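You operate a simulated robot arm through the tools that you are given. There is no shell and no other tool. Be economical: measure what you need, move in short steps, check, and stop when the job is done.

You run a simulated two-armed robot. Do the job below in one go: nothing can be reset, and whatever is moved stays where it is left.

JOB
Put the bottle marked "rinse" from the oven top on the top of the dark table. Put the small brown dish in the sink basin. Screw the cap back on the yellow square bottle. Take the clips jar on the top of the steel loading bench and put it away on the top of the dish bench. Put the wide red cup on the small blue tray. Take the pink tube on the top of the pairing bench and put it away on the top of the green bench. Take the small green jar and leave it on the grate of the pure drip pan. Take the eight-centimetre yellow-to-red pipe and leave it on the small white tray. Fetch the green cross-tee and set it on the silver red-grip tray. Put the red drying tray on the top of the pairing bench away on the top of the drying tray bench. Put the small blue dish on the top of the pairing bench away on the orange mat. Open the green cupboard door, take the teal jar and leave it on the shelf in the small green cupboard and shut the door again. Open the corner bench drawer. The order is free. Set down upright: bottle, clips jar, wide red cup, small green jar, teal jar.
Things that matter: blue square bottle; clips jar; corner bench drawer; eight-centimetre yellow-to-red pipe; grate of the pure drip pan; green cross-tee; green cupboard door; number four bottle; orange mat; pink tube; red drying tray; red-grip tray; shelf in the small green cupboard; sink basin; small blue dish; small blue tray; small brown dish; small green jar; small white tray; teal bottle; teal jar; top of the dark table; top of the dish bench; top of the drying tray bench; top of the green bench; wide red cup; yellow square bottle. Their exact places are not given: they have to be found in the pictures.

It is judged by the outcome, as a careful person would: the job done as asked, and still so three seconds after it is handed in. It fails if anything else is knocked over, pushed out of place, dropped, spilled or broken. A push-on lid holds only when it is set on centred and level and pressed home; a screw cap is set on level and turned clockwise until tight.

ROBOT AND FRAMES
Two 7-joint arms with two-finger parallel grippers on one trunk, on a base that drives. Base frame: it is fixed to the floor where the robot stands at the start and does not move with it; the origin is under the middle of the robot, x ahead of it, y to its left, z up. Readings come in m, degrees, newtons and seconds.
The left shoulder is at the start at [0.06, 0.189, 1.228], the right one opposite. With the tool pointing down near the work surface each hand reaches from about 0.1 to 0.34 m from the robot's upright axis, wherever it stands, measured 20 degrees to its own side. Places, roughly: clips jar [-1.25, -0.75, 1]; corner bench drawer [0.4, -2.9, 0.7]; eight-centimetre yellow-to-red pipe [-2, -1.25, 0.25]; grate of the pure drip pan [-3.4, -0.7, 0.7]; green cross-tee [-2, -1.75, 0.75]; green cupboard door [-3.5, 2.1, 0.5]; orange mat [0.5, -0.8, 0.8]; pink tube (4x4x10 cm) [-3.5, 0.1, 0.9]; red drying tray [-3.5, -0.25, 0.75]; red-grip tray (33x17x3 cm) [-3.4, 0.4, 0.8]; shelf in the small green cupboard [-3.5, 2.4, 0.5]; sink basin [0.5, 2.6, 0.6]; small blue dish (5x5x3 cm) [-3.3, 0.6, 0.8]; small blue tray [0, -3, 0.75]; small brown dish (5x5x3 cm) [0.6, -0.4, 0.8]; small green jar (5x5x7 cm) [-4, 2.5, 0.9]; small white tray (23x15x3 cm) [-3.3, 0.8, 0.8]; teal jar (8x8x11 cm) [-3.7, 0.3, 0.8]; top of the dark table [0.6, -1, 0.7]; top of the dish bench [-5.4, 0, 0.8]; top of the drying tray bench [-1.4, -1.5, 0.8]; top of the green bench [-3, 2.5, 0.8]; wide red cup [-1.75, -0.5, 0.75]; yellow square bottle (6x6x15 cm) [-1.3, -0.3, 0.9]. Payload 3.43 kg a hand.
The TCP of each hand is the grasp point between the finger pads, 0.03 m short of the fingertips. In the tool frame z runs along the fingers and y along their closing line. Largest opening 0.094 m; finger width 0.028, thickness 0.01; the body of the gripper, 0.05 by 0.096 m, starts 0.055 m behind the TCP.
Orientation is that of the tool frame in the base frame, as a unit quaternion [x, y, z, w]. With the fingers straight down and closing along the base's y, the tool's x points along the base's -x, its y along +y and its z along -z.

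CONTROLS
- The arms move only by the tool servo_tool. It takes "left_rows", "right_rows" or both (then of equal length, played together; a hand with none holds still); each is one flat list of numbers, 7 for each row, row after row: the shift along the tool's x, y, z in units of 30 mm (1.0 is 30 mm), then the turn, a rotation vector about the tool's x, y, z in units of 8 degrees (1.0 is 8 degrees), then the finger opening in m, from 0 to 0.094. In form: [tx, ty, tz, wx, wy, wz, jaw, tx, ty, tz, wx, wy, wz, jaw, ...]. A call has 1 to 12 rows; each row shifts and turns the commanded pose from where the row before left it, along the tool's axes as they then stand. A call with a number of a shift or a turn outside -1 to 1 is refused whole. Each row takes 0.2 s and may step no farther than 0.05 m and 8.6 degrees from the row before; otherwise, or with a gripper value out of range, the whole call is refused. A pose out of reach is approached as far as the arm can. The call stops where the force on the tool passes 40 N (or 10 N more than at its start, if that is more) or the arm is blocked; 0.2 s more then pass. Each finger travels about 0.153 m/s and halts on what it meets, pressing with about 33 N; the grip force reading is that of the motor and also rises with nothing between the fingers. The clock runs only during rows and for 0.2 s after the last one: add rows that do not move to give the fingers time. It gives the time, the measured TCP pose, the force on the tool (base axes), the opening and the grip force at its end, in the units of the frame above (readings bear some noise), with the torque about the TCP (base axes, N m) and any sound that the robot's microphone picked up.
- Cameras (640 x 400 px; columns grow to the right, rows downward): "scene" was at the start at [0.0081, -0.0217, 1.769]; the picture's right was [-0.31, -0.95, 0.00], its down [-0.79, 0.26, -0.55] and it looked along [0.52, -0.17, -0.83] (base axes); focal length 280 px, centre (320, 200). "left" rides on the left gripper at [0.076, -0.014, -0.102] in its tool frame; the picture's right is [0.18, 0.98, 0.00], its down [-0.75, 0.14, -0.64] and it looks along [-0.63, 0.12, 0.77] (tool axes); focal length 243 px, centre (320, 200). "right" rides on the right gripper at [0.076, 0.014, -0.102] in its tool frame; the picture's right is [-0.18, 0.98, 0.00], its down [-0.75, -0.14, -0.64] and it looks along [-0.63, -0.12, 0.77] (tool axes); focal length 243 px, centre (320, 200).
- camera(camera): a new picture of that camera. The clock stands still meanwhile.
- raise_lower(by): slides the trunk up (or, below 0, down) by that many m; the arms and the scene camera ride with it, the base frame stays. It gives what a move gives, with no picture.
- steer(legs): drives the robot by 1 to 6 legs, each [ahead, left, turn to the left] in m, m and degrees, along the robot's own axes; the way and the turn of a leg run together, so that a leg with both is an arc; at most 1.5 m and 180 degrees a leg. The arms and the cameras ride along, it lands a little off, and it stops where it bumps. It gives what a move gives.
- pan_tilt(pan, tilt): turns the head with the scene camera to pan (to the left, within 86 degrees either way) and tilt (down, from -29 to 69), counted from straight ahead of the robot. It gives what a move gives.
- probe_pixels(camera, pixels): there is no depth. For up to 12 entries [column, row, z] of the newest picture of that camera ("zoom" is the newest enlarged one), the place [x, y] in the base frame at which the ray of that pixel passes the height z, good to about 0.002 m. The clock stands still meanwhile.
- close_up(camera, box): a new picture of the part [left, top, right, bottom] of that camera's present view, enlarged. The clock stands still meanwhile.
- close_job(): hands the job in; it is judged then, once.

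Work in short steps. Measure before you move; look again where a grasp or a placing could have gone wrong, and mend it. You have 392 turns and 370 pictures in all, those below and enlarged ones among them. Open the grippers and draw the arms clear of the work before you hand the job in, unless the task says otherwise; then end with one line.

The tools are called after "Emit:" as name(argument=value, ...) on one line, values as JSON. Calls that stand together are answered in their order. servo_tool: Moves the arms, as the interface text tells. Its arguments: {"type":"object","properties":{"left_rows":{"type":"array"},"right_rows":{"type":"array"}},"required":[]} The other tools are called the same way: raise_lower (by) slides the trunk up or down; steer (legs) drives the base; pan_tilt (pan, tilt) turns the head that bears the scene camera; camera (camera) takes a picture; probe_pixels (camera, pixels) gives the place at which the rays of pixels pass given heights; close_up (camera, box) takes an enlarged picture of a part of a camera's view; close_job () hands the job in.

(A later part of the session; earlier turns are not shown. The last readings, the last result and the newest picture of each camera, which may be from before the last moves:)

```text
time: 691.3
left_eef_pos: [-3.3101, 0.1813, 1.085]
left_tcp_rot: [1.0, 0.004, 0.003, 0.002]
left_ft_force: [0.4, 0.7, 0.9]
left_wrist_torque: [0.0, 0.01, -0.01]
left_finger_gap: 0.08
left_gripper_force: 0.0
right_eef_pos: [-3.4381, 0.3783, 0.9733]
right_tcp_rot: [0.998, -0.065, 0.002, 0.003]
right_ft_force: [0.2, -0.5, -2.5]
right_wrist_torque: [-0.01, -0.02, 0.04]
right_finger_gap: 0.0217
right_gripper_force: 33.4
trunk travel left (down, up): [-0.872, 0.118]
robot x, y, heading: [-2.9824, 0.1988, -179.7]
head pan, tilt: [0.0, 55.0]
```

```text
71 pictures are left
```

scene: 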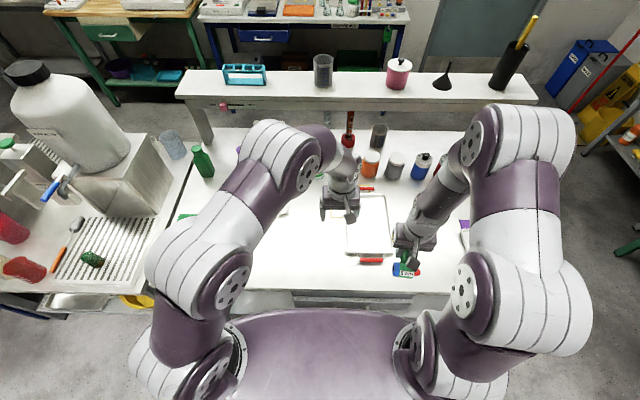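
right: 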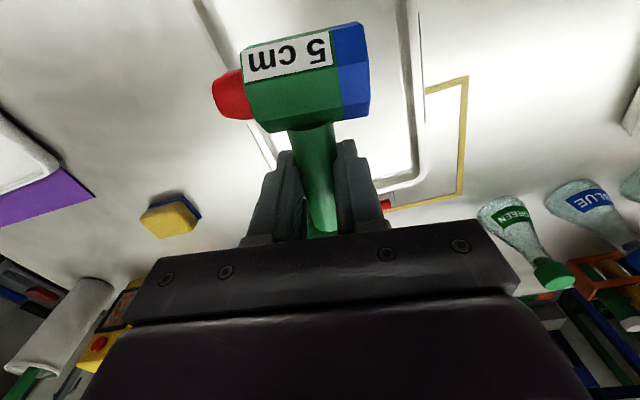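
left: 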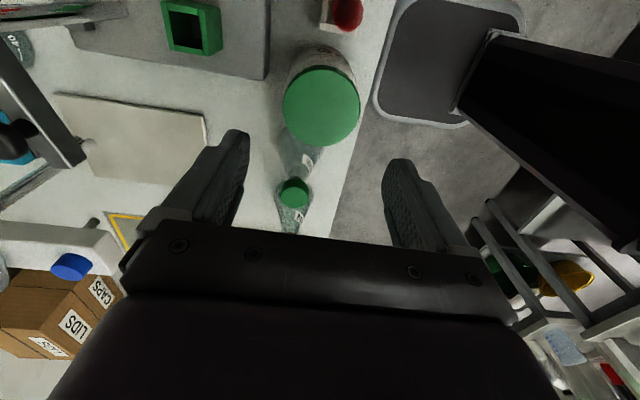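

Emit:
servo_tool(right_rows=[0, 0.35, 0.9, 0, 0, 0, 0.005, 0, 0, 0.9, 0, 0, 0, 0.005, 0, 0, 0.9, 0, 0, 0, 0.005, 0, 0, 0.9, 0, 0, 0, 0.005, 0, 0, 0.12, 0, 0, 0, 0.005, 0, 0, 0.12, 0, 0, 0, 0.005, 0, 0, 0.12, 0, 0, 0, 0.005])

Emit:
camera(camera="right")

```text
time: 692.9
left_eef_pos: [-3.3114, 0.1813, 1.0861]
left_tcp_rot: [1.0, 0.004, 0.003, 0.002]
left_ft_force: [-0.5, 1.0, -0.1]
left_wrist_torque: [0.0, 0.02, 0.0]
left_finger_gap: 0.0797
left_gripper_force: 0.1
right_eef_pos: [-3.4398, 0.3668, 0.855]
right_tcp_rot: [0.998, -0.064, 0.002, 0.004]
right_ft_force: [0.6, -0.5, -1.2]
right_wrist_torque: [0.0, 0.0, -0.01]
right_finger_gap: 0.0216
right_gripper_force: 32.6
trunk travel left (down, up): [-0.872, 0.118]
robot x, y, heading: [-2.9848, 0.1939, -179.8]
head pan, tilt: [0.0, 55.0]
```

```text
70 pictures are left
```

right: 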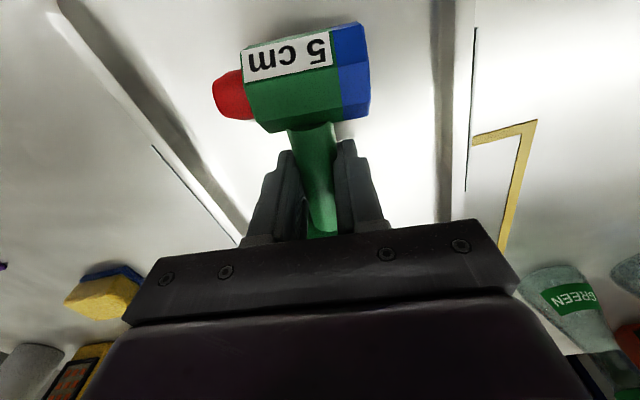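

Inside the tray walls. I lower the final millimetres to contact and release.

Emit:
servo_tool(right_rows=[0, 0, 0.12, 0, 0, 0, 0.005, 0, 0, 0.12, 0, 0, 0, 0.005, 0, 0, 0.1, 0, 0, 0, 0.005, 0, 0, 0.1, 0, 0, 0, 0.005, 0, 0, 0.08, 0, 0, 0, 0.005])

```text
time: 694.1
left_eef_pos: [-3.31, 0.1813, 1.0863]
left_tcp_rot: [1.0, 0.003, 0.002, 0.002]
left_ft_force: [1.0, -0.5, -0.3]
left_wrist_torque: [-0.03, 0.01, -0.02]
left_finger_gap: 0.0799
left_gripper_force: 0.1
right_eef_pos: [-3.4385, 0.3664, 0.8396]
right_tcp_rot: [0.998, -0.064, -0.001, 0.003]
right_ft_force: [-0.2, -0.7, 6.0]
right_wrist_torque: [0.08, -0.38, -0.06]
right_finger_gap: 0.0218
right_gripper_force: 32.9
trunk travel left (down, up): [-0.872, 0.118]
robot x, y, heading: [-2.9868, 0.2002, -179.8]
head pan, tilt: [0.0, 55.0]
```

Emit:
servo_tool(right_rows=[0, 0, 0, 0, 0, 0, 0.04, 0, 0, 0, 0, 0, 0, 0.06, 0, 0, 0, 0, 0, 0, 0.06, 0, 0, -0.5, 0, 0, 0, 0.06, 0, 0, -0.9, 0, 0, 0, 0.06, 0, 0, -0.9, 0, 0, 0, 0.06, 0, 0, -0.9, 0, 0, 0, 0.06, 0, 0, -0.9, 0, 0, 0, 0.06, 0.5, 0, -0.9, 0, 0, 0, 0.06, 0.9, 0, -0.5, 0, 0, 0, 0.06])

Emit:
camera(camera="right")

```text
time: 696.3
left_eef_pos: [-3.3093, 0.1806, 1.0853]
left_tcp_rot: [1.0, 0.004, 0.003, 0.002]
left_ft_force: [-0.2, -0.6, 0.2]
left_wrist_torque: [0.03, -0.05, -0.01]
left_finger_gap: 0.0801
left_gripper_force: 0.1
right_eef_pos: [-3.3952, 0.3638, 1.006]
right_tcp_rot: [0.998, -0.065, 0.001, 0.003]
right_ft_force: [0.3, -0.4, -0.3]
right_wrist_torque: [0.03, 0.0, -0.02]
right_finger_gap: 0.06
right_gripper_force: 0.0
trunk travel left (down, up): [-0.872, 0.118]
robot x, y, heading: [-2.9866, 0.2009, -180.0]
head pan, tilt: [0.0, 55.0]
```

```text
69 pictures are left
```

right: 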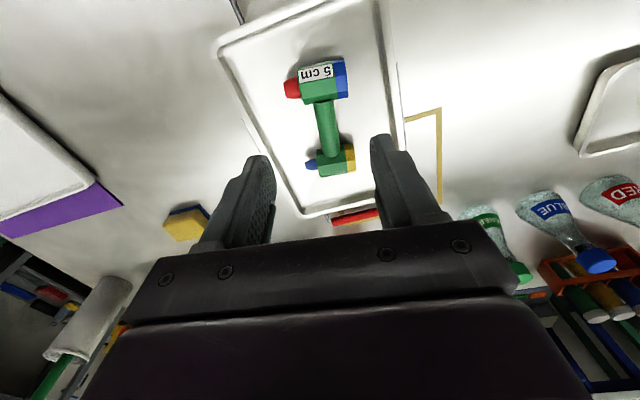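

The tee lies in the red-grip tray. Now the pipe: I drive back to the west side of the pipe bench, at y≈−1.45.

Emit:
servo_tool(right_rows=[0.5, 0, -0.9, 0, 0, 0, 0.06, 0.5, 0, -0.9, 0, 0, 0, 0.06])

Emit:
steer(legs=[[-0.35, 0, 0], [0, 0, 180], [-0.05, -1.2, 0], [0, -0.45, 0]])

Emit:
raise_lower(by=-0.3)

Emit:
pan_tilt(pan=5, tilt=50)

Emit:
camera(camera="scene")

```text
time: 696.9
left_eef_pos: [-3.308, 0.18, 1.0862]
left_tcp_rot: [1.0, 0.003, 0.002, 0.002]
left_ft_force: [1.2, -0.5, -0.2]
left_wrist_torque: [0.01, 0.02, 0.02]
left_finger_gap: 0.0798
left_gripper_force: 0.0
right_eef_pos: [-3.3662, 0.3592, 1.0593]
right_tcp_rot: [0.998, -0.064, 0.0, 0.003]
right_ft_force: [0.5, -0.9, 0.1]
right_wrist_torque: [0.0, 0.03, 0.01]
right_finger_gap: 0.0598
right_gripper_force: 0.0
trunk travel left (down, up): [-0.872, 0.118]
robot x, y, heading: [-2.985, 0.1973, -179.7]
head pan, tilt: [0.0, 55.0]
```

```text
time: 714.5
left_eef_pos: [-2.3408, -1.4229, 1.0852]
left_tcp_rot: [-0.003, 1.0, 0.001, -0.003]
left_ft_force: [0.1, 0.6, -0.8]
left_wrist_torque: [-0.03, -0.01, -0.03]
left_finger_gap: 0.0801
left_gripper_force: 0.1
right_eef_pos: [-2.2833, -1.6042, 1.0575]
right_tcp_rot: [0.064, 0.998, 0.004, 0.0]
right_ft_force: [0.3, -0.9, -0.4]
right_wrist_torque: [0.01, 0.02, 0.02]
right_finger_gap: 0.0599
right_gripper_force: 0.0
trunk travel left (down, up): [-0.872, 0.118]
robot x, y, heading: [-2.6677, -1.4445, 0.1]
head pan, tilt: [0.0, 55.0]
```

```text
time: 717.5
left_eef_pos: [-2.3408, -1.425, 0.7858]
left_tcp_rot: [-0.004, 1.0, 0.001, -0.002]
left_ft_force: [0.4, 0.1, 0.4]
left_wrist_torque: [-0.02, 0.04, 0.01]
left_finger_gap: 0.0801
left_gripper_force: 0.1
right_eef_pos: [-2.2837, -1.6039, 0.757]
right_tcp_rot: [0.065, 0.998, 0.003, 0.0]
right_ft_force: [0.5, -0.2, -0.1]
right_wrist_torque: [-0.02, -0.02, 0.03]
right_finger_gap: 0.0601
right_gripper_force: 0.0
trunk travel left (down, up): [-0.572, 0.418]
robot x, y, heading: [-2.6664, -1.4464, 0.3]
head pan, tilt: [0.0, 55.0]
```

```text
time: 718.2
left_eef_pos: [-2.3407, -1.4252, 0.7837]
left_tcp_rot: [-0.003, 1.0, 0.003, -0.002]
left_ft_force: [-0.4, 0.1, 0.1]
left_wrist_torque: [0.02, 0.04, 0.01]
left_finger_gap: 0.08
left_gripper_force: 0.0
right_eef_pos: [-2.2837, -1.6052, 0.757]
right_tcp_rot: [0.065, 0.998, 0.004, -0.001]
right_ft_force: [0.7, -0.6, 0.0]
right_wrist_torque: [-0.01, 0.03, -0.01]
right_finger_gap: 0.0597
right_gripper_force: 0.0
trunk travel left (down, up): [-0.572, 0.418]
robot x, y, heading: [-2.6645, -1.446, 0.3]
head pan, tilt: [5.0, 50.0]
```

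```text
68 pictures are left
```

scene: 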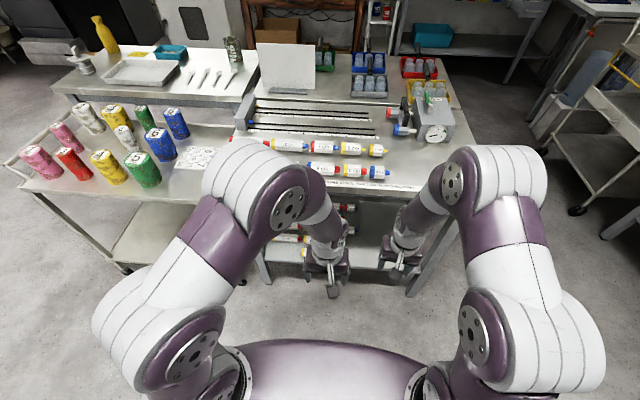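

Emit:
raise_lower(by=-0.25)

Emit:
camera(camera="left")

Emit:
camera(camera="right")

```text
time: 720.8
left_eef_pos: [-2.3407, -1.4247, 0.5344]
left_tcp_rot: [-0.003, 1.0, 0.002, -0.003]
left_ft_force: [0.4, 0.1, 0.2]
left_wrist_torque: [-0.01, 0.01, -0.01]
left_finger_gap: 0.08
left_gripper_force: 0.1
right_eef_pos: [-2.2828, -1.6043, 0.5068]
right_tcp_rot: [0.065, 0.998, 0.004, -0.001]
right_ft_force: [-0.9, -0.2, 0.0]
right_wrist_torque: [0.01, -0.02, -0.01]
right_finger_gap: 0.0598
right_gripper_force: 0.0
trunk travel left (down, up): [-0.322, 0.668]
robot x, y, heading: [-2.6692, -1.4434, 0.1]
head pan, tilt: [5.0, 50.0]
```

```text
67 pictures are left
```

left: 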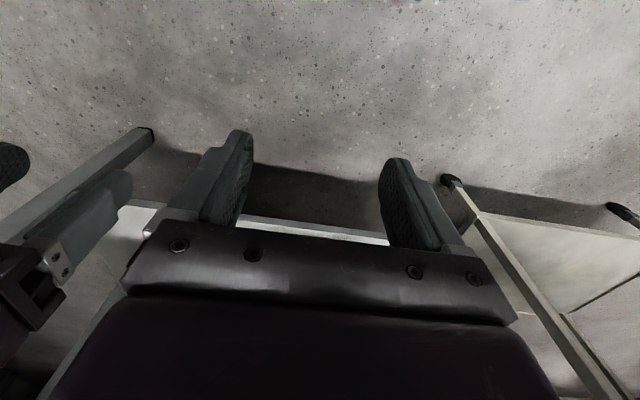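

```text
66 pictures are left
```

right: 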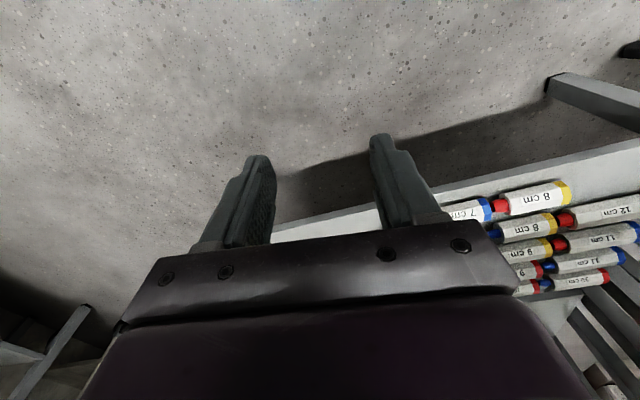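

Emit:
close_up(camera="right", box=[440, 130, 640, 300])

Emit:
probe_pixels(camera="right", pixels=[[537, 198, 0.25], [537, 198, 0.28], [496, 208, 0.27], [570, 193, 0.27], [555, 222, 0.27], [600, 155, 0.25], [520, 180, 0.24]])

```text
2.35 times, centred on (540, 215) of right
```

zoom: 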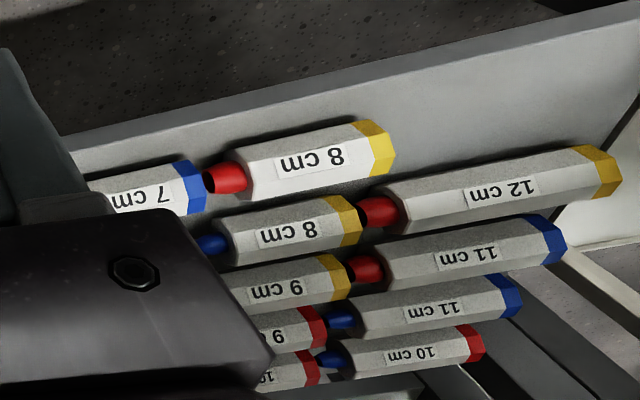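

```text
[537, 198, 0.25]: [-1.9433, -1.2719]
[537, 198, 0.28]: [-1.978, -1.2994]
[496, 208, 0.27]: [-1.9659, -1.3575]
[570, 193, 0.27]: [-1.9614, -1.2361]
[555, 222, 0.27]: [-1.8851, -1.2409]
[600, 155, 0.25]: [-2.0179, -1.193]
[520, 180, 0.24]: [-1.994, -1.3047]
```

The target (8 cm, yellow socket, red plug) is the front pipe: centre ≈ (−2.01, −1.315), top z≈0.31. I'll use the right hand: strafe left, turn its wrist 82°, tuck the left hand, and set height 0.36.

Emit:
steer(legs=[[0, 0.25, 0]])

Emit:
servo_tool(left_rows=[0.5, 0, -0.3, 0, 0, 0, 0.06, 0.5, 0, -0.3, 0, 0, 0, 0.06, 0.5, 0, -0.3, 0, 0, 0, 0.06, 0.5, 0, -0.3, 0, 0, 0, 0.06, 0.5, 0, 0, 0, 0, 0, 0.06, 0.5, 0, 0, 0, 0, 0, 0.06, 0, 0, 0, 0, 0, 0, 0.06, 0, 0, 0, 0, 0, 0, 0.06, 0, 0, 0, 0, 0, 0, 0.06, 0, 0, 0, 0, 0, 0, 0.06, 0, 0, 0, 0, 0, 0, 0.06], right_rows=[0, 0, 0, 0, 0, 1, 0.06, 0, 0, 0, 0, 0, 1, 0.06, 0, 0, 0, 0, 0, 1, 0.06, 0, 0, 0, 0, 0, 1, 0.06, 0, 0, 0, 0, 0, 1, 0.06, 0, 0, 0, 0, 0, 1, 0.06, 0, 0, 0, 0, 0, 1, 0.06, 0, 0, 0, 0, 0, 1, 0.06, 0, 0, 0, 0, 0, 1, 0.06, 0, 0, 0, 0, 0, 1, 0.06, 0, 0, 0, 0, 0, 0.3, 0.06])

```text
time: 722.6
left_eef_pos: [-2.3418, -1.1723, 0.5345]
left_tcp_rot: [-0.002, 1.0, 0.002, -0.002]
left_ft_force: [0.2, -0.5, -0.6]
left_wrist_torque: [-0.01, -0.01, -0.02]
left_finger_gap: 0.0801
left_gripper_force: 0.0
right_eef_pos: [-2.2834, -1.3518, 0.507]
right_tcp_rot: [0.065, 0.998, 0.003, 0.0]
right_ft_force: [0.7, -1.1, -0.5]
right_wrist_torque: [-0.02, -0.04, 0.03]
right_finger_gap: 0.0597
right_gripper_force: 0.0
trunk travel left (down, up): [-0.322, 0.668]
robot x, y, heading: [-2.6661, -1.1856, 0.3]
head pan, tilt: [5.0, 50.0]
```

```text
time: 725.0
left_eef_pos: [-2.432, -1.173, 0.5719]
left_tcp_rot: [-0.003, 1.0, 0.001, -0.003]
left_ft_force: [-0.3, 0.3, -0.2]
left_wrist_torque: [0.0, 0.02, 0.0]
left_finger_gap: 0.0599
left_gripper_force: 0.1
right_eef_pos: [-2.2853, -1.3513, 0.5069]
right_tcp_rot: [0.707, 0.707, 0.002, -0.004]
right_ft_force: [0.1, -0.1, 0.4]
right_wrist_torque: [0.0, -0.01, -0.01]
right_finger_gap: 0.06
right_gripper_force: 0.0
trunk travel left (down, up): [-0.322, 0.668]
robot x, y, heading: [-2.6693, -1.1892, 0.2]
head pan, tilt: [5.0, 50.0]
```

Emit:
raise_lower(by=-0.14)

Emit:
servo_tool(right_rows=[0.4, -0.8, 0, 0, 0, 0, 0.06, 0.4, -0.8, 0, 0, 0, 0, 0.06, 0.4, -0.8, 0, 0, 0, 0, 0.06, 0, 0, 0, 0, 0, 0, 0.06])

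Emit:
camera(camera="right")

```text
time: 726.7
left_eef_pos: [-2.4309, -1.1743, 0.4328]
left_tcp_rot: [-0.003, 1.0, 0.001, -0.003]
left_ft_force: [0.2, -0.8, 0.0]
left_wrist_torque: [0.01, -0.02, 0.01]
left_finger_gap: 0.0601
left_gripper_force: 0.1
right_eef_pos: [-2.285, -1.3515, 0.3675]
right_tcp_rot: [0.707, 0.708, 0.003, -0.004]
right_ft_force: [-0.1, -0.1, -0.7]
right_wrist_torque: [-0.04, -0.01, 0.0]
right_finger_gap: 0.06
right_gripper_force: 0.0
trunk travel left (down, up): [-0.182, 0.808]
robot x, y, heading: [-2.6676, -1.1933, 0.2]
head pan, tilt: [5.0, 50.0]
```

```text
time: 727.7
left_eef_pos: [-2.4311, -1.1724, 0.4321]
left_tcp_rot: [-0.002, 1.0, 0.002, -0.003]
left_ft_force: [-0.1, 0.8, -0.5]
left_wrist_torque: [-0.04, -0.02, -0.04]
left_finger_gap: 0.0598
left_gripper_force: 0.0
right_eef_pos: [-2.3569, -1.3163, 0.368]
right_tcp_rot: [0.706, 0.708, 0.003, -0.004]
right_ft_force: [0.2, 0.0, 0.2]
right_wrist_torque: [0.01, 0.02, -0.03]
right_finger_gap: 0.0599
right_gripper_force: 0.1
trunk travel left (down, up): [-0.182, 0.808]
robot x, y, heading: [-2.6658, -1.1904, 0.2]
head pan, tilt: [5.0, 50.0]
```

```text
64 pictures are left
```

right: 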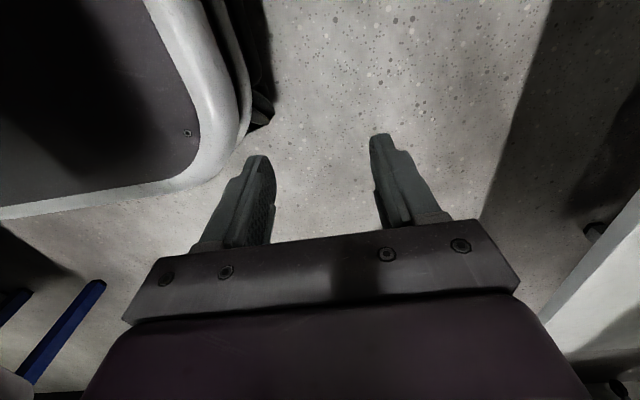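

Emit:
probe_pixels(camera="right", pixels=[[238, 90, 0.2], [238, 90, 0.1], [265, 100, 0.0], [100, 205, 0.1], [600, 230, 0.05], [620, 225, 0.28]])

Emit:
steer(legs=[[0.18, 0, 0]])

Emit:
camera(camera="right")

```text
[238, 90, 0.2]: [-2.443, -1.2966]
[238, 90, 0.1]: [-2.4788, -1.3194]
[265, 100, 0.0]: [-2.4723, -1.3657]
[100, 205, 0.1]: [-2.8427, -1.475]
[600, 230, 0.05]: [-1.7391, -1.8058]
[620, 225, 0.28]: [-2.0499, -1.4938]
```

```text
time: 729.2
left_eef_pos: [-2.2494, -1.1736, 0.4316]
left_tcp_rot: [-0.003, 1.0, 0.001, -0.002]
left_ft_force: [0.4, -0.3, 0.7]
left_wrist_torque: [0.0, -0.05, 0.01]
left_finger_gap: 0.0599
left_gripper_force: 0.1
right_eef_pos: [-2.1738, -1.3146, 0.3682]
right_tcp_rot: [0.707, 0.708, 0.003, -0.004]
right_ft_force: [-0.3, 0.5, -0.5]
right_wrist_torque: [0.02, 0.0, 0.01]
right_finger_gap: 0.0603
right_gripper_force: 0.1
trunk travel left (down, up): [-0.182, 0.808]
robot x, y, heading: [-2.4845, -1.193, 0.6]
head pan, tilt: [5.0, 50.0]
```

```text
63 pictures are left
```

right: 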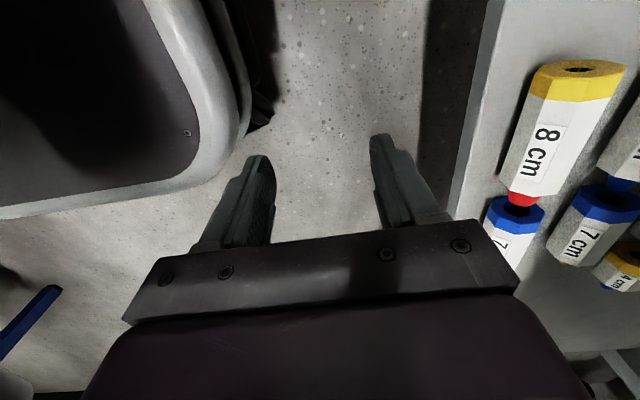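

Emit:
probe_pixels(camera="right", pixels=[[555, 140, 0.29], [555, 140, 0.305], [575, 80, 0.3], [520, 197, 0.295], [483, 100, 0.28], [630, 170, 0.3]])

```text
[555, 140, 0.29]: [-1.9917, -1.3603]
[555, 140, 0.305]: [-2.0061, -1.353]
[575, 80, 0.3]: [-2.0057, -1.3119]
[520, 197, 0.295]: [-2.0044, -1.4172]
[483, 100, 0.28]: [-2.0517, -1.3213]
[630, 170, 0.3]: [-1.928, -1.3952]
```

Pipe axis x≈−2.004, body centre y≈−1.35. I tuck the left hand a bit more, drive 15 cm ahead, then adjust the right hand.

Emit:
servo_tool(left_rows=[0.6, 0, 0, 0, 0, 0, 0.06, 0.6, 0, 0, 0, 0, 0, 0.06, 0.6, 0, 0, 0, 0, 0, 0.06], right_rows=[-0.4, 0, 0, 0, 0, 0, 0.06, -0.4, 0, 0, 0, 0, 0, 0.06, -0.35, 0, 0, 0, 0, 0, 0.06])

Emit:
steer(legs=[[0.15, 0, 0]])

Emit:
camera(camera="right")

```text
time: 730.0
left_eef_pos: [-2.304, -1.1742, 0.4325]
left_tcp_rot: [-0.003, 1.0, 0.001, -0.003]
left_ft_force: [-0.3, -0.1, -0.9]
left_wrist_torque: [0.0, -0.02, 0.0]
left_finger_gap: 0.0599
left_gripper_force: 0.1
right_eef_pos: [-2.174, -1.3488, 0.3688]
right_tcp_rot: [0.707, 0.707, 0.003, -0.003]
right_ft_force: [0.5, 0.2, 0.4]
right_wrist_torque: [0.0, 0.0, 0.01]
right_finger_gap: 0.0598
right_gripper_force: 0.1
trunk travel left (down, up): [-0.182, 0.808]
robot x, y, heading: [-2.4881, -1.1897, 0.4]
head pan, tilt: [5.0, 50.0]
```

```text
time: 731.2
left_eef_pos: [-2.1933, -1.1737, 0.4348]
left_tcp_rot: [0.0, 1.0, 0.002, 0.002]
left_ft_force: [0.3, -0.6, -0.1]
left_wrist_torque: [-0.02, 0.0, 0.0]
left_finger_gap: 0.06
left_gripper_force: 0.2
right_eef_pos: [-2.0758, -1.3485, 0.3683]
right_tcp_rot: [0.706, 0.708, -0.003, -0.008]
right_ft_force: [-0.4, -0.1, 0.3]
right_wrist_torque: [-0.01, -0.01, -0.02]
right_finger_gap: 0.0598
right_gripper_force: 0.0
trunk travel left (down, up): [-0.182, 0.808]
robot x, y, heading: [-2.3738, -1.1915, -0.2]
head pan, tilt: [5.0, 50.0]
stopped in leg 1: the robot was blocked; the commanded pose is now the measured one
```

```text
62 pictures are left
```

right: 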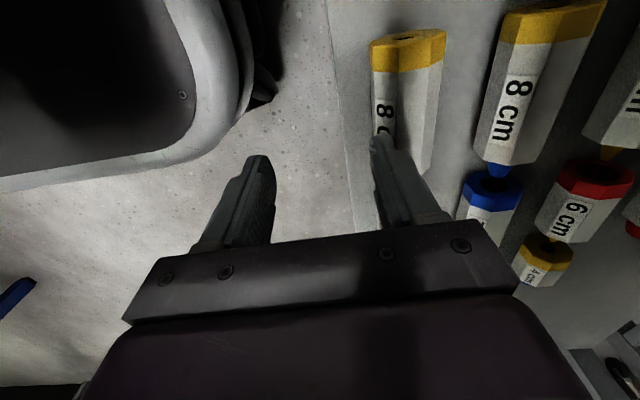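

It was blocked at x=−2.374. I look at what touches.

Emit:
pan_tilt(pan=-10, tilt=60)

Emit:
camera(camera="scene")

```text
time: 732.0
left_eef_pos: [-2.1936, -1.1728, 0.4344]
left_tcp_rot: [-0.001, 1.0, 0.002, 0.003]
left_ft_force: [0.1, -0.8, 0.7]
left_wrist_torque: [-0.02, -0.01, 0.0]
left_finger_gap: 0.0601
left_gripper_force: 0.1
right_eef_pos: [-2.0751, -1.3483, 0.3682]
right_tcp_rot: [0.706, 0.708, -0.002, -0.007]
right_ft_force: [1.2, -0.5, -1.0]
right_wrist_torque: [0.0, -0.03, 0.02]
right_finger_gap: 0.0603
right_gripper_force: 0.0
trunk travel left (down, up): [-0.182, 0.808]
robot x, y, heading: [-2.3743, -1.1936, -0.1]
head pan, tilt: [-10.0, 60.0]
```

```text
61 pictures are left
```

scene: 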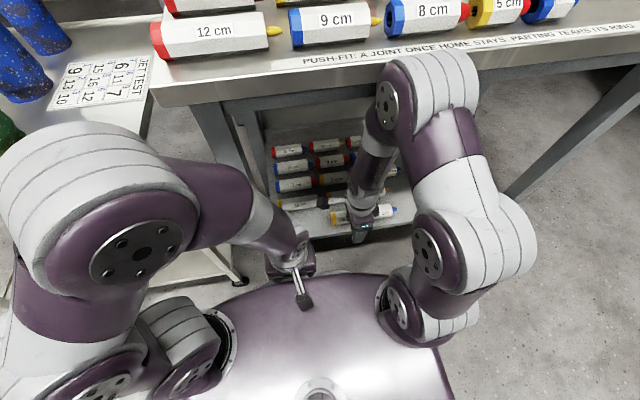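

The right elbow touched the bench edge; nothing moved. I back off 4 cm and instead extend the arm, which lowers the elbow.

Emit:
steer(legs=[[-0.04, 0, 0]])

Emit:
servo_tool(right_rows=[0, 0.6, 0, 0, 0, 0, 0.06, 0, 0.6, 0, 0, 0, 0, 0.06, 0, 0.6, 0, 0, 0, 0, 0.06, 0, 0.6, 0, 0, 0, 0, 0.06, 0, 0.6, 0, 0, 0, 0, 0.06, 0, 0.6, 0, 0, 0, 0, 0.06, 0, 0, 0, 0, 0, 0, 0.06])

Emit:
camera(camera="scene")

Emit:
camera(camera="right")

```text
time: 732.9
left_eef_pos: [-2.2297, -1.1729, 0.4322]
left_tcp_rot: [-0.002, 1.0, 0.002, -0.002]
left_ft_force: [0.5, -0.4, -0.5]
left_wrist_torque: [-0.03, 0.04, -0.02]
left_finger_gap: 0.0601
left_gripper_force: 0.1
right_eef_pos: [-2.1099, -1.3476, 0.3667]
right_tcp_rot: [0.705, 0.709, -0.005, -0.009]
right_ft_force: [-0.4, 0.9, -0.7]
right_wrist_torque: [0.03, -0.01, -0.01]
right_finger_gap: 0.06
right_gripper_force: 0.0
trunk travel left (down, up): [-0.182, 0.808]
robot x, y, heading: [-2.4147, -1.1882, -0.3]
head pan, tilt: [-10.0, 60.0]
```

```text
time: 734.5
left_eef_pos: [-2.2339, -1.1726, 0.435]
left_tcp_rot: [-0.002, 1.0, 0.001, 0.002]
left_ft_force: [0.3, -0.2, 0.4]
left_wrist_torque: [0.0, -0.01, 0.02]
left_finger_gap: 0.06
left_gripper_force: 0.1
right_eef_pos: [-2.0051, -1.3477, 0.3718]
right_tcp_rot: [0.706, 0.708, 0.0, -0.004]
right_ft_force: [-0.3, 0.1, -0.7]
right_wrist_torque: [-0.01, -0.02, 0.02]
right_finger_gap: 0.0598
right_gripper_force: 0.0
trunk travel left (down, up): [-0.182, 0.808]
robot x, y, heading: [-2.4134, -1.1892, -0.1]
head pan, tilt: [-10.0, 60.0]
```

```text
60 pictures are left
```

scene: 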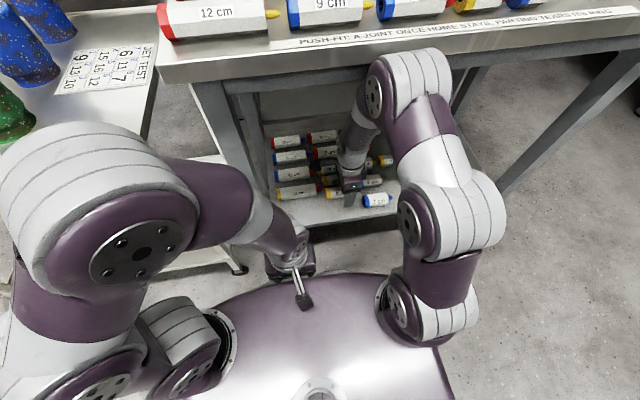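

```text
59 pictures are left
```

right: 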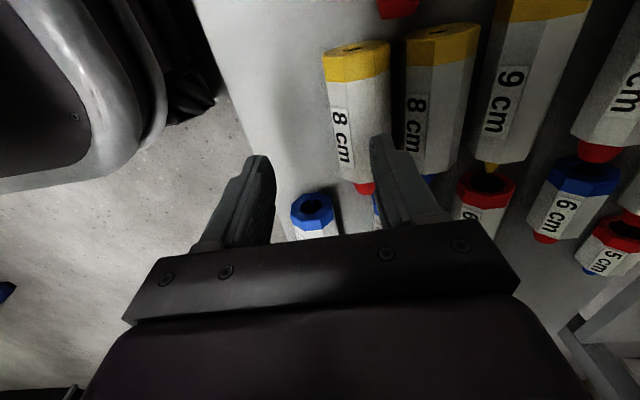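

I zoom the scene to check whether any pipe has been shifted.

Emit:
close_up(camera="scene", box=[255, 110, 425, 240])

Emit:
close_up(camera="right", box=[270, 0, 520, 245])

```text
3.08 times, centred on (340, 175) of scene
```

zoom: 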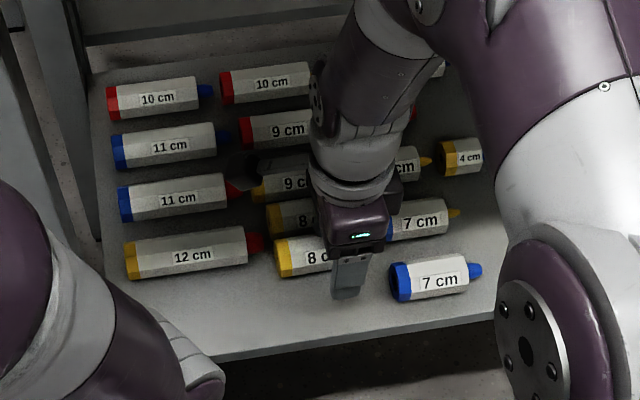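

```text
1.63 times, centred on (395, 122) of right
```

zoom: 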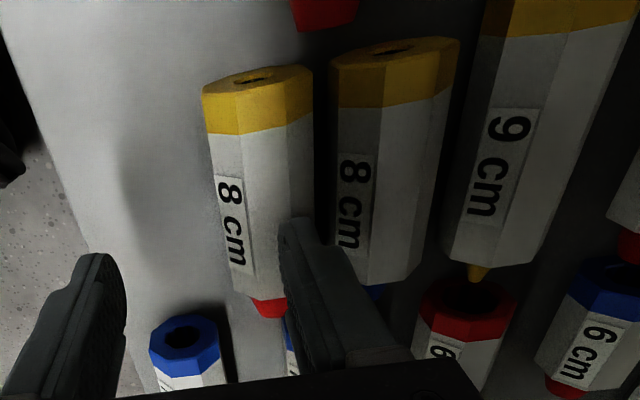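

My finger has nudged the 8 cm pipe (and its neighbour behind) ~3 cm inward: pipe tops are ~0.35, higher than assumed. I'll grip the target now, then put the neighbour back. First I open wider and look where the fingers are relative to the pipe.

Emit:
probe_pixels(camera="right", pixels=[[357, 58, 0.345], [367, 185, 0.33], [442, 40, 0.345], [540, 10, 0.345], [428, 180, 0.33], [490, 166, 0.33], [312, 205, 0.335], [375, 210, 0.335]])

Emit:
servo_tool(right_rows=[0, -0.4, 0, 0, 0, 0, 0.08, 0, -0.4, 0, 0, 0, 0, 0.08, 0, 0, 0, 0, 0, 0, 0.08])

Emit:
close_up(camera="right", box=[230, 0, 560, 245])

```text
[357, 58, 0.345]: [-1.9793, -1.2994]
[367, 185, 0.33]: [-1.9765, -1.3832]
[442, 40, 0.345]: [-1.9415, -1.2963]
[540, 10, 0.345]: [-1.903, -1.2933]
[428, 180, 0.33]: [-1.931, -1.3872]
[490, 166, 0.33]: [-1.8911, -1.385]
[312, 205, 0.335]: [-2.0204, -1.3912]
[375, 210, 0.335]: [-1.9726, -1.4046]
```

```text
time: 735.4
left_eef_pos: [-2.2298, -1.1735, 0.4329]
left_tcp_rot: [-0.002, 1.0, 0.001, -0.001]
left_ft_force: [0.2, 0.2, 0.0]
left_wrist_torque: [0.0, 0.0, 0.01]
left_finger_gap: 0.06
left_gripper_force: 0.1
right_eef_pos: [-2.0213, -1.3479, 0.3671]
right_tcp_rot: [0.705, 0.709, 0.001, -0.004]
right_ft_force: [3.6, 0.6, 12.2]
right_wrist_torque: [-0.03, -0.63, 0.03]
right_finger_gap: 0.0817
right_gripper_force: 1.2
trunk travel left (down, up): [-0.182, 0.808]
robot x, y, heading: [-2.4114, -1.1905, 0.1]
head pan, tilt: [-10.0, 60.0]
stopped in row 3 (right hand): the force on the tool passed its limit (the readings are from after the stop); the commanded pose is now the measured one
```

```text
1.63 times, centred on (395, 122) of right
```

zoom: 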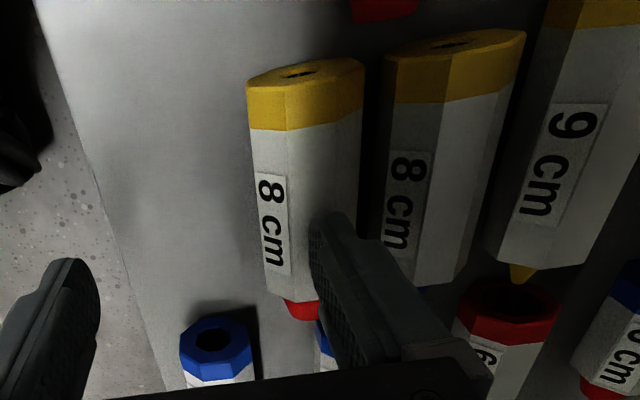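

The rows are: target at x≈−1.978, neighbour at −1.937 (its home −1.973). I'll rake them back west with a fingertip in the V-grooves: first raise, then set the east finger in the groove at x≈−1.957.

Emit:
servo_tool(right_rows=[0, 0, -0.6, 0, 0, 0, 0.06, 0, 0, -0.6, 0, 0, 0, 0.06, 0.1, 0.5, 0, 0, 0, 0, 0.06, 0, 0.47, 0, 0, 0, 0, 0.06, 0, 0, 0, 0, 0, 0, 0.06])

Emit:
close_up(camera="right", box=[230, 0, 560, 245])

```text
time: 736.5
left_eef_pos: [-2.2349, -1.1746, 0.4322]
left_tcp_rot: [-0.001, 1.0, 0.003, 0.003]
left_ft_force: [0.0, 0.3, -0.3]
left_wrist_torque: [0.0, 0.0, 0.01]
left_finger_gap: 0.0602
left_gripper_force: 0.1
right_eef_pos: [-2.0053, -1.3457, 0.3972]
right_tcp_rot: [0.705, 0.709, -0.003, -0.01]
right_ft_force: [0.3, -0.4, -0.2]
right_wrist_torque: [0.02, 0.01, -0.02]
right_finger_gap: 0.0601
right_gripper_force: 0.1
trunk travel left (down, up): [-0.182, 0.808]
robot x, y, heading: [-2.414, -1.1879, -0.1]
head pan, tilt: [-10.0, 60.0]
```

```text
1.63 times, centred on (395, 122) of right
```

zoom: 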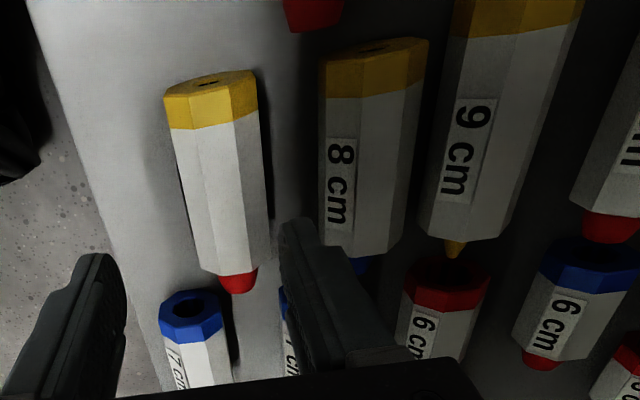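

Emit:
probe_pixels(camera="right", pixels=[[327.5, 49.6, 0.34], [343, 168, 0.33], [425, 28, 0.345], [420, 165, 0.33], [308, 185, 0.335], [411, 173, 0.335], [470, 168, 0.335], [330, 110, 0.345]])

```text
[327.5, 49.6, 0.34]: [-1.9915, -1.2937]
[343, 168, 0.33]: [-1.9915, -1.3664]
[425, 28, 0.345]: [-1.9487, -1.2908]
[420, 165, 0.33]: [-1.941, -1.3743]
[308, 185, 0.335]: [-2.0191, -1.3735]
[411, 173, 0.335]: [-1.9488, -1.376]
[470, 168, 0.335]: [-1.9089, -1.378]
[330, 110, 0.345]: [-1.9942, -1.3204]
```

The target pipe has rolled free of its neighbour. The elbow is near the bench edge again, so I retreat, lower the trunk and raise the hand relative to it to bring the elbow down.

Emit:
steer(legs=[[-0.16, 0, 0]])

Emit:
servo_tool(left_rows=[0, 0, -0.9, 0, 0, 0, 0.06, 0, 0, -0.9, 0, 0, 0, 0.06, 0, 0, -0.9, 0, 0, 0, 0.06, 0, 0, -0.9, 0, 0, 0, 0.06, 0, 0, -0.9, 0, 0, 0, 0.06, 0, 0, 0, 0, 0, 0, 0.06], right_rows=[0, 0, -0.9, 0, 0, 0, 0.06, 0, 0, -0.9, 0, 0, 0, 0.06, 0, 0, -0.9, 0, 0, 0, 0.06, 0, 0, -0.9, 0, 0, 0, 0.06, 0, 0, -0.9, 0, 0, 0, 0.06, 0, 0, 0, 0, 0, 0, 0.06])

Emit:
raise_lower(by=-0.16)

Emit:
camera(camera="scene")

```text
time: 738.0
left_eef_pos: [-2.3866, -1.1737, 0.4324]
left_tcp_rot: [-0.002, 1.0, 0.001, -0.003]
left_ft_force: [-0.2, 0.4, 0.0]
left_wrist_torque: [-0.01, 0.01, 0.01]
left_finger_gap: 0.0599
left_gripper_force: 0.0
right_eef_pos: [-2.151, -1.3445, 0.4002]
right_tcp_rot: [0.705, 0.709, -0.002, -0.007]
right_ft_force: [-0.5, 0.3, 0.2]
right_wrist_torque: [-0.02, 0.01, 0.0]
right_finger_gap: 0.0599
right_gripper_force: 0.0
trunk travel left (down, up): [-0.182, 0.808]
robot x, y, heading: [-2.5685, -1.1891, 0.1]
head pan, tilt: [-10.0, 60.0]
```

```text
time: 739.4
left_eef_pos: [-2.3854, -1.1743, 0.5654]
left_tcp_rot: [-0.001, 1.0, 0.001, -0.003]
left_ft_force: [0.9, 0.1, -0.5]
left_wrist_torque: [0.0, -0.02, -0.01]
left_finger_gap: 0.0598
left_gripper_force: 0.1
right_eef_pos: [-2.15, -1.3467, 0.5378]
right_tcp_rot: [0.705, 0.709, -0.001, -0.007]
right_ft_force: [0.0, -0.1, 0.7]
right_wrist_torque: [-0.01, 0.01, 0.01]
right_finger_gap: 0.0602
right_gripper_force: 0.0
trunk travel left (down, up): [-0.182, 0.808]
robot x, y, heading: [-2.5671, -1.1856, -0.0]
head pan, tilt: [-10.0, 60.0]
```

```text
time: 741.2
left_eef_pos: [-2.3857, -1.1746, 0.4066]
left_tcp_rot: [-0.002, 1.0, 0.001, -0.002]
left_ft_force: [0.1, 0.2, 0.1]
left_wrist_torque: [0.0, -0.05, 0.03]
left_finger_gap: 0.06
left_gripper_force: 0.0
right_eef_pos: [-2.1492, -1.3459, 0.3761]
right_tcp_rot: [0.705, 0.709, -0.001, -0.007]
right_ft_force: [-0.4, -0.3, -0.1]
right_wrist_torque: [0.05, 0.02, 0.04]
right_finger_gap: 0.0602
right_gripper_force: 0.1
trunk travel left (down, up): [-0.022, 0.968]
robot x, y, heading: [-2.5689, -1.191, 0.0]
head pan, tilt: [-10.0, 60.0]
```

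```text
54 pictures are left
```

scene: 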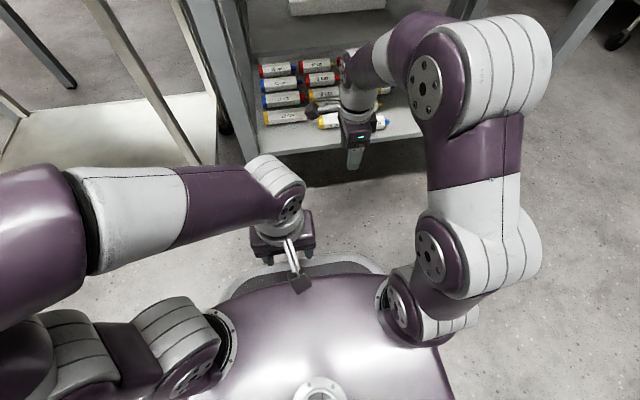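

Emit:
close_up(camera="scene", box=[240, 40, 440, 180])

Emit:
camera(camera="right")

```text
2.86 times, centred on (340, 110) of scene
```

zoom: 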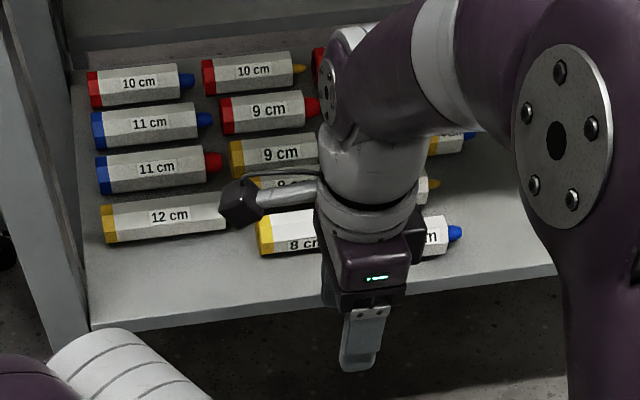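

```text
52 pictures are left
```

right: 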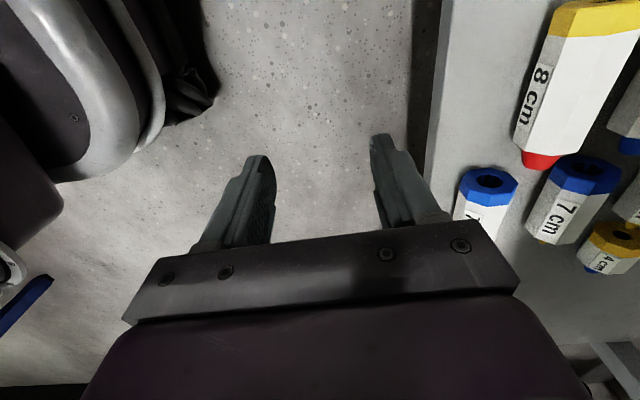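

Emit:
probe_pixels(camera="right", pixels=[[489, 181, 0.335], [489, 181, 0.31], [489, 181, 0.29], [590, 18, 0.335], [590, 18, 0.31], [541, 158, 0.32], [541, 158, 0.3], [586, 172, 0.31], [640, 130, 0.31]])

```text
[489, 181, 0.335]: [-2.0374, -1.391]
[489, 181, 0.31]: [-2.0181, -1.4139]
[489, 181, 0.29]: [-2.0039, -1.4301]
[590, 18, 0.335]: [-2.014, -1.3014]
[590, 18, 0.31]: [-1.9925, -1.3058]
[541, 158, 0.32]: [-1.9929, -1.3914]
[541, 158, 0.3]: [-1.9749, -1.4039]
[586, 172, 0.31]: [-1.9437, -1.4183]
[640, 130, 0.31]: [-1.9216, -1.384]
```

Using the socket centres, pipe axes are at z≈0.316; target centre ≈ (−1.995, −1.345). I advance the base 10 cm and extend the arm 5.4 cm, keeping the tips above the pipes.

Emit:
steer(legs=[[0.1, 0, 0]])

Emit:
servo_tool(right_rows=[0, 0.6, -0.2, 0, 0, 0, 0.06, 0, 0.6, 0, 0, 0, 0, 0.06, 0, 0.6, 0, 0, 0, 0, 0.06, 0, 0, 0, 0, 0, 0, 0.06])

Emit:
camera(camera="right")

```text
time: 742.3
left_eef_pos: [-2.2864, -1.1748, 0.4064]
left_tcp_rot: [-0.001, 1.0, 0.001, -0.002]
left_ft_force: [0.8, -0.1, 0.0]
left_wrist_torque: [0.0, 0.0, 0.03]
left_finger_gap: 0.0599
left_gripper_force: 0.1
right_eef_pos: [-2.0498, -1.3454, 0.3768]
right_tcp_rot: [0.706, 0.708, -0.002, -0.007]
right_ft_force: [0.4, -0.5, -0.5]
right_wrist_torque: [-0.03, 0.01, -0.02]
right_finger_gap: 0.0597
right_gripper_force: 0.1
trunk travel left (down, up): [-0.022, 0.968]
robot x, y, heading: [-2.4681, -1.1927, -0.1]
head pan, tilt: [-10.0, 60.0]
```

```text
time: 743.3
left_eef_pos: [-2.2862, -1.1743, 0.4058]
left_tcp_rot: [-0.002, 1.0, 0.002, -0.003]
left_ft_force: [0.0, 0.1, 0.0]
left_wrist_torque: [0.04, -0.02, -0.04]
left_finger_gap: 0.0603
left_gripper_force: 0.1
right_eef_pos: [-1.997, -1.3459, 0.3812]
right_tcp_rot: [0.706, 0.708, -0.002, -0.007]
right_ft_force: [-0.5, -0.9, -0.9]
right_wrist_torque: [0.01, 0.02, 0.01]
right_finger_gap: 0.0599
right_gripper_force: 0.1
trunk travel left (down, up): [-0.022, 0.968]
robot x, y, heading: [-2.4717, -1.1901, -0.2]
head pan, tilt: [-10.0, 60.0]
```

```text
51 pictures are left
```

right: 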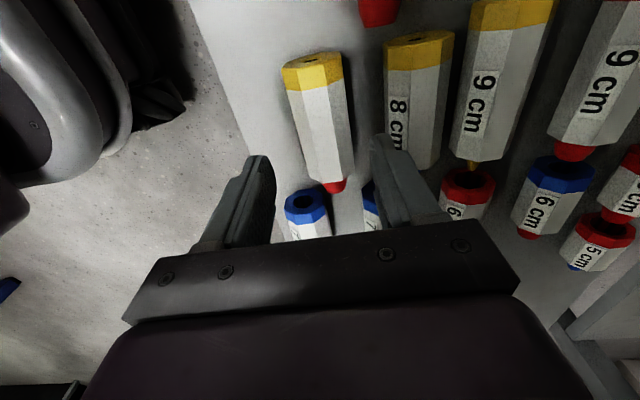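

Well aligned and the gap is wide enough. I descend 4.8 cm, close, and lift.

Emit:
servo_tool(right_rows=[0, 0, 0.6, 0, 0, 0, 0.06, 0, 0, 0.6, 0, 0, 0, 0.06, 0, 0, 0.35, 0, 0, 0, 0.06, 0, 0, 0, 0, 0, 0, 0.06, 0, 0, 0, 0, 0, 0, 0.03, 0, 0, 0, 0, 0, 0, 0.01, 0, 0, 0, 0, 0, 0, 0.01])

Emit:
camera(camera="right")

```text
time: 744.9
left_eef_pos: [-2.2868, -1.1746, 0.4063]
left_tcp_rot: [-0.001, 1.0, 0.002, -0.003]
left_ft_force: [-0.4, 1.0, -0.3]
left_wrist_torque: [0.0, 0.0, 0.01]
left_finger_gap: 0.06
left_gripper_force: 0.0
right_eef_pos: [-1.9958, -1.3447, 0.3357]
right_tcp_rot: [0.706, 0.708, -0.002, -0.007]
right_ft_force: [-0.1, 0.0, -1.2]
right_wrist_torque: [-0.04, 0.01, -0.04]
right_finger_gap: 0.0356
right_gripper_force: 33.4
trunk travel left (down, up): [-0.022, 0.968]
robot x, y, heading: [-2.4706, -1.1879, -0.1]
head pan, tilt: [-10.0, 60.0]
```

```text
50 pictures are left
```

right: 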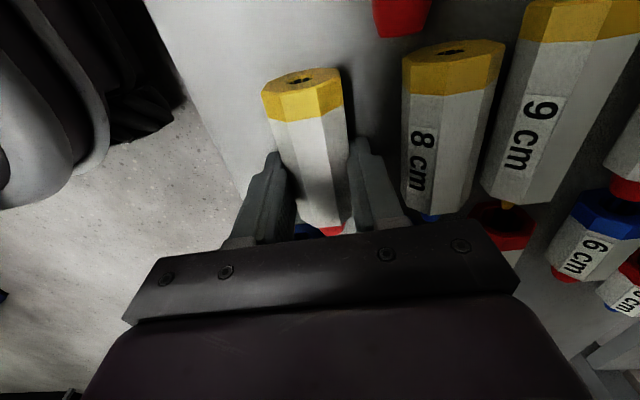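

Pipe gripped (0.036). I lift 5.5 cm, draw it out westward, and back off.

Emit:
servo_tool(right_rows=[0, 0, -0.3, 0, 0, 0, 0.01, 0, 0, -0.5, 0, 0, 0, 0.01, 0, 0, -0.6, 0, 0, 0, 0.01, 0, 0, -0.5, 0, 0, 0, 0.01, 0, -0.6, 0, 0, 0, 0, 0.01, 0, -0.6, 0, 0, 0, 0, 0.01, 0, -0.6, 0, 0, 0, 0, 0.01, 0, 0, 0, 0, 0, 0, 0.01])

Emit:
steer(legs=[[-0.2, 0, 0]])

Emit:
camera(camera="right")

Emit:
close_up(camera="scene", box=[220, 20, 440, 180])

```text
time: 746.7
left_eef_pos: [-2.2861, -1.1742, 0.4048]
left_tcp_rot: [-0.002, 1.0, 0.002, -0.003]
left_ft_force: [0.4, -0.8, 0.4]
left_wrist_torque: [0.02, 0.03, -0.04]
left_finger_gap: 0.0603
left_gripper_force: 0.0
right_eef_pos: [-2.0535, -1.3465, 0.3868]
right_tcp_rot: [0.706, 0.708, -0.002, -0.007]
right_ft_force: [0.6, 1.0, -0.7]
right_wrist_torque: [0.05, -0.01, 0.0]
right_finger_gap: 0.0351
right_gripper_force: 33.1
right hand out of reach, approached as far as the arm can: row 4
trunk travel left (down, up): [-0.022, 0.968]
robot x, y, heading: [-2.4679, -1.1917, 0.2]
head pan, tilt: [-10.0, 60.0]
```

```text
time: 748.3
left_eef_pos: [-2.4864, -1.1745, 0.4045]
left_tcp_rot: [-0.003, 1.0, 0.002, -0.002]
left_ft_force: [0.4, -0.1, -0.1]
left_wrist_torque: [0.0, -0.01, 0.01]
left_finger_gap: 0.06
left_gripper_force: 0.0
right_eef_pos: [-2.2536, -1.3454, 0.3869]
right_tcp_rot: [0.705, 0.709, -0.002, -0.007]
right_ft_force: [0.2, -0.5, -0.2]
right_wrist_torque: [0.02, 0.0, -0.02]
right_finger_gap: 0.0351
right_gripper_force: 33.3
trunk travel left (down, up): [-0.022, 0.968]
robot x, y, heading: [-2.6722, -1.1903, -0.3]
head pan, tilt: [-10.0, 60.0]
```

```text
49 pictures are left
```

right: 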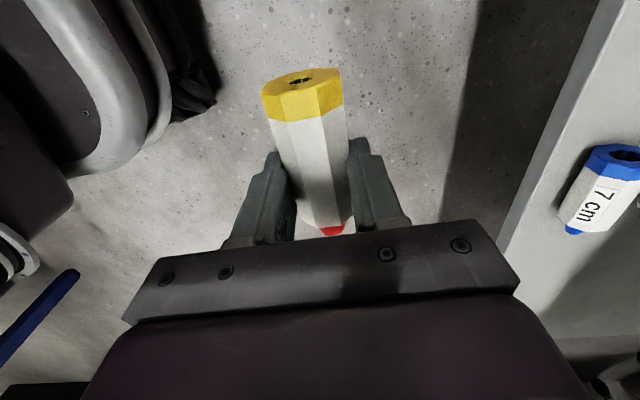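

```text
2.50 times, centred on (330, 100) of scene
```

zoom: 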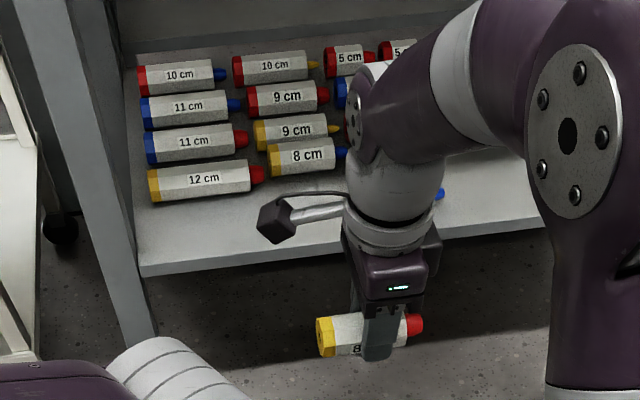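

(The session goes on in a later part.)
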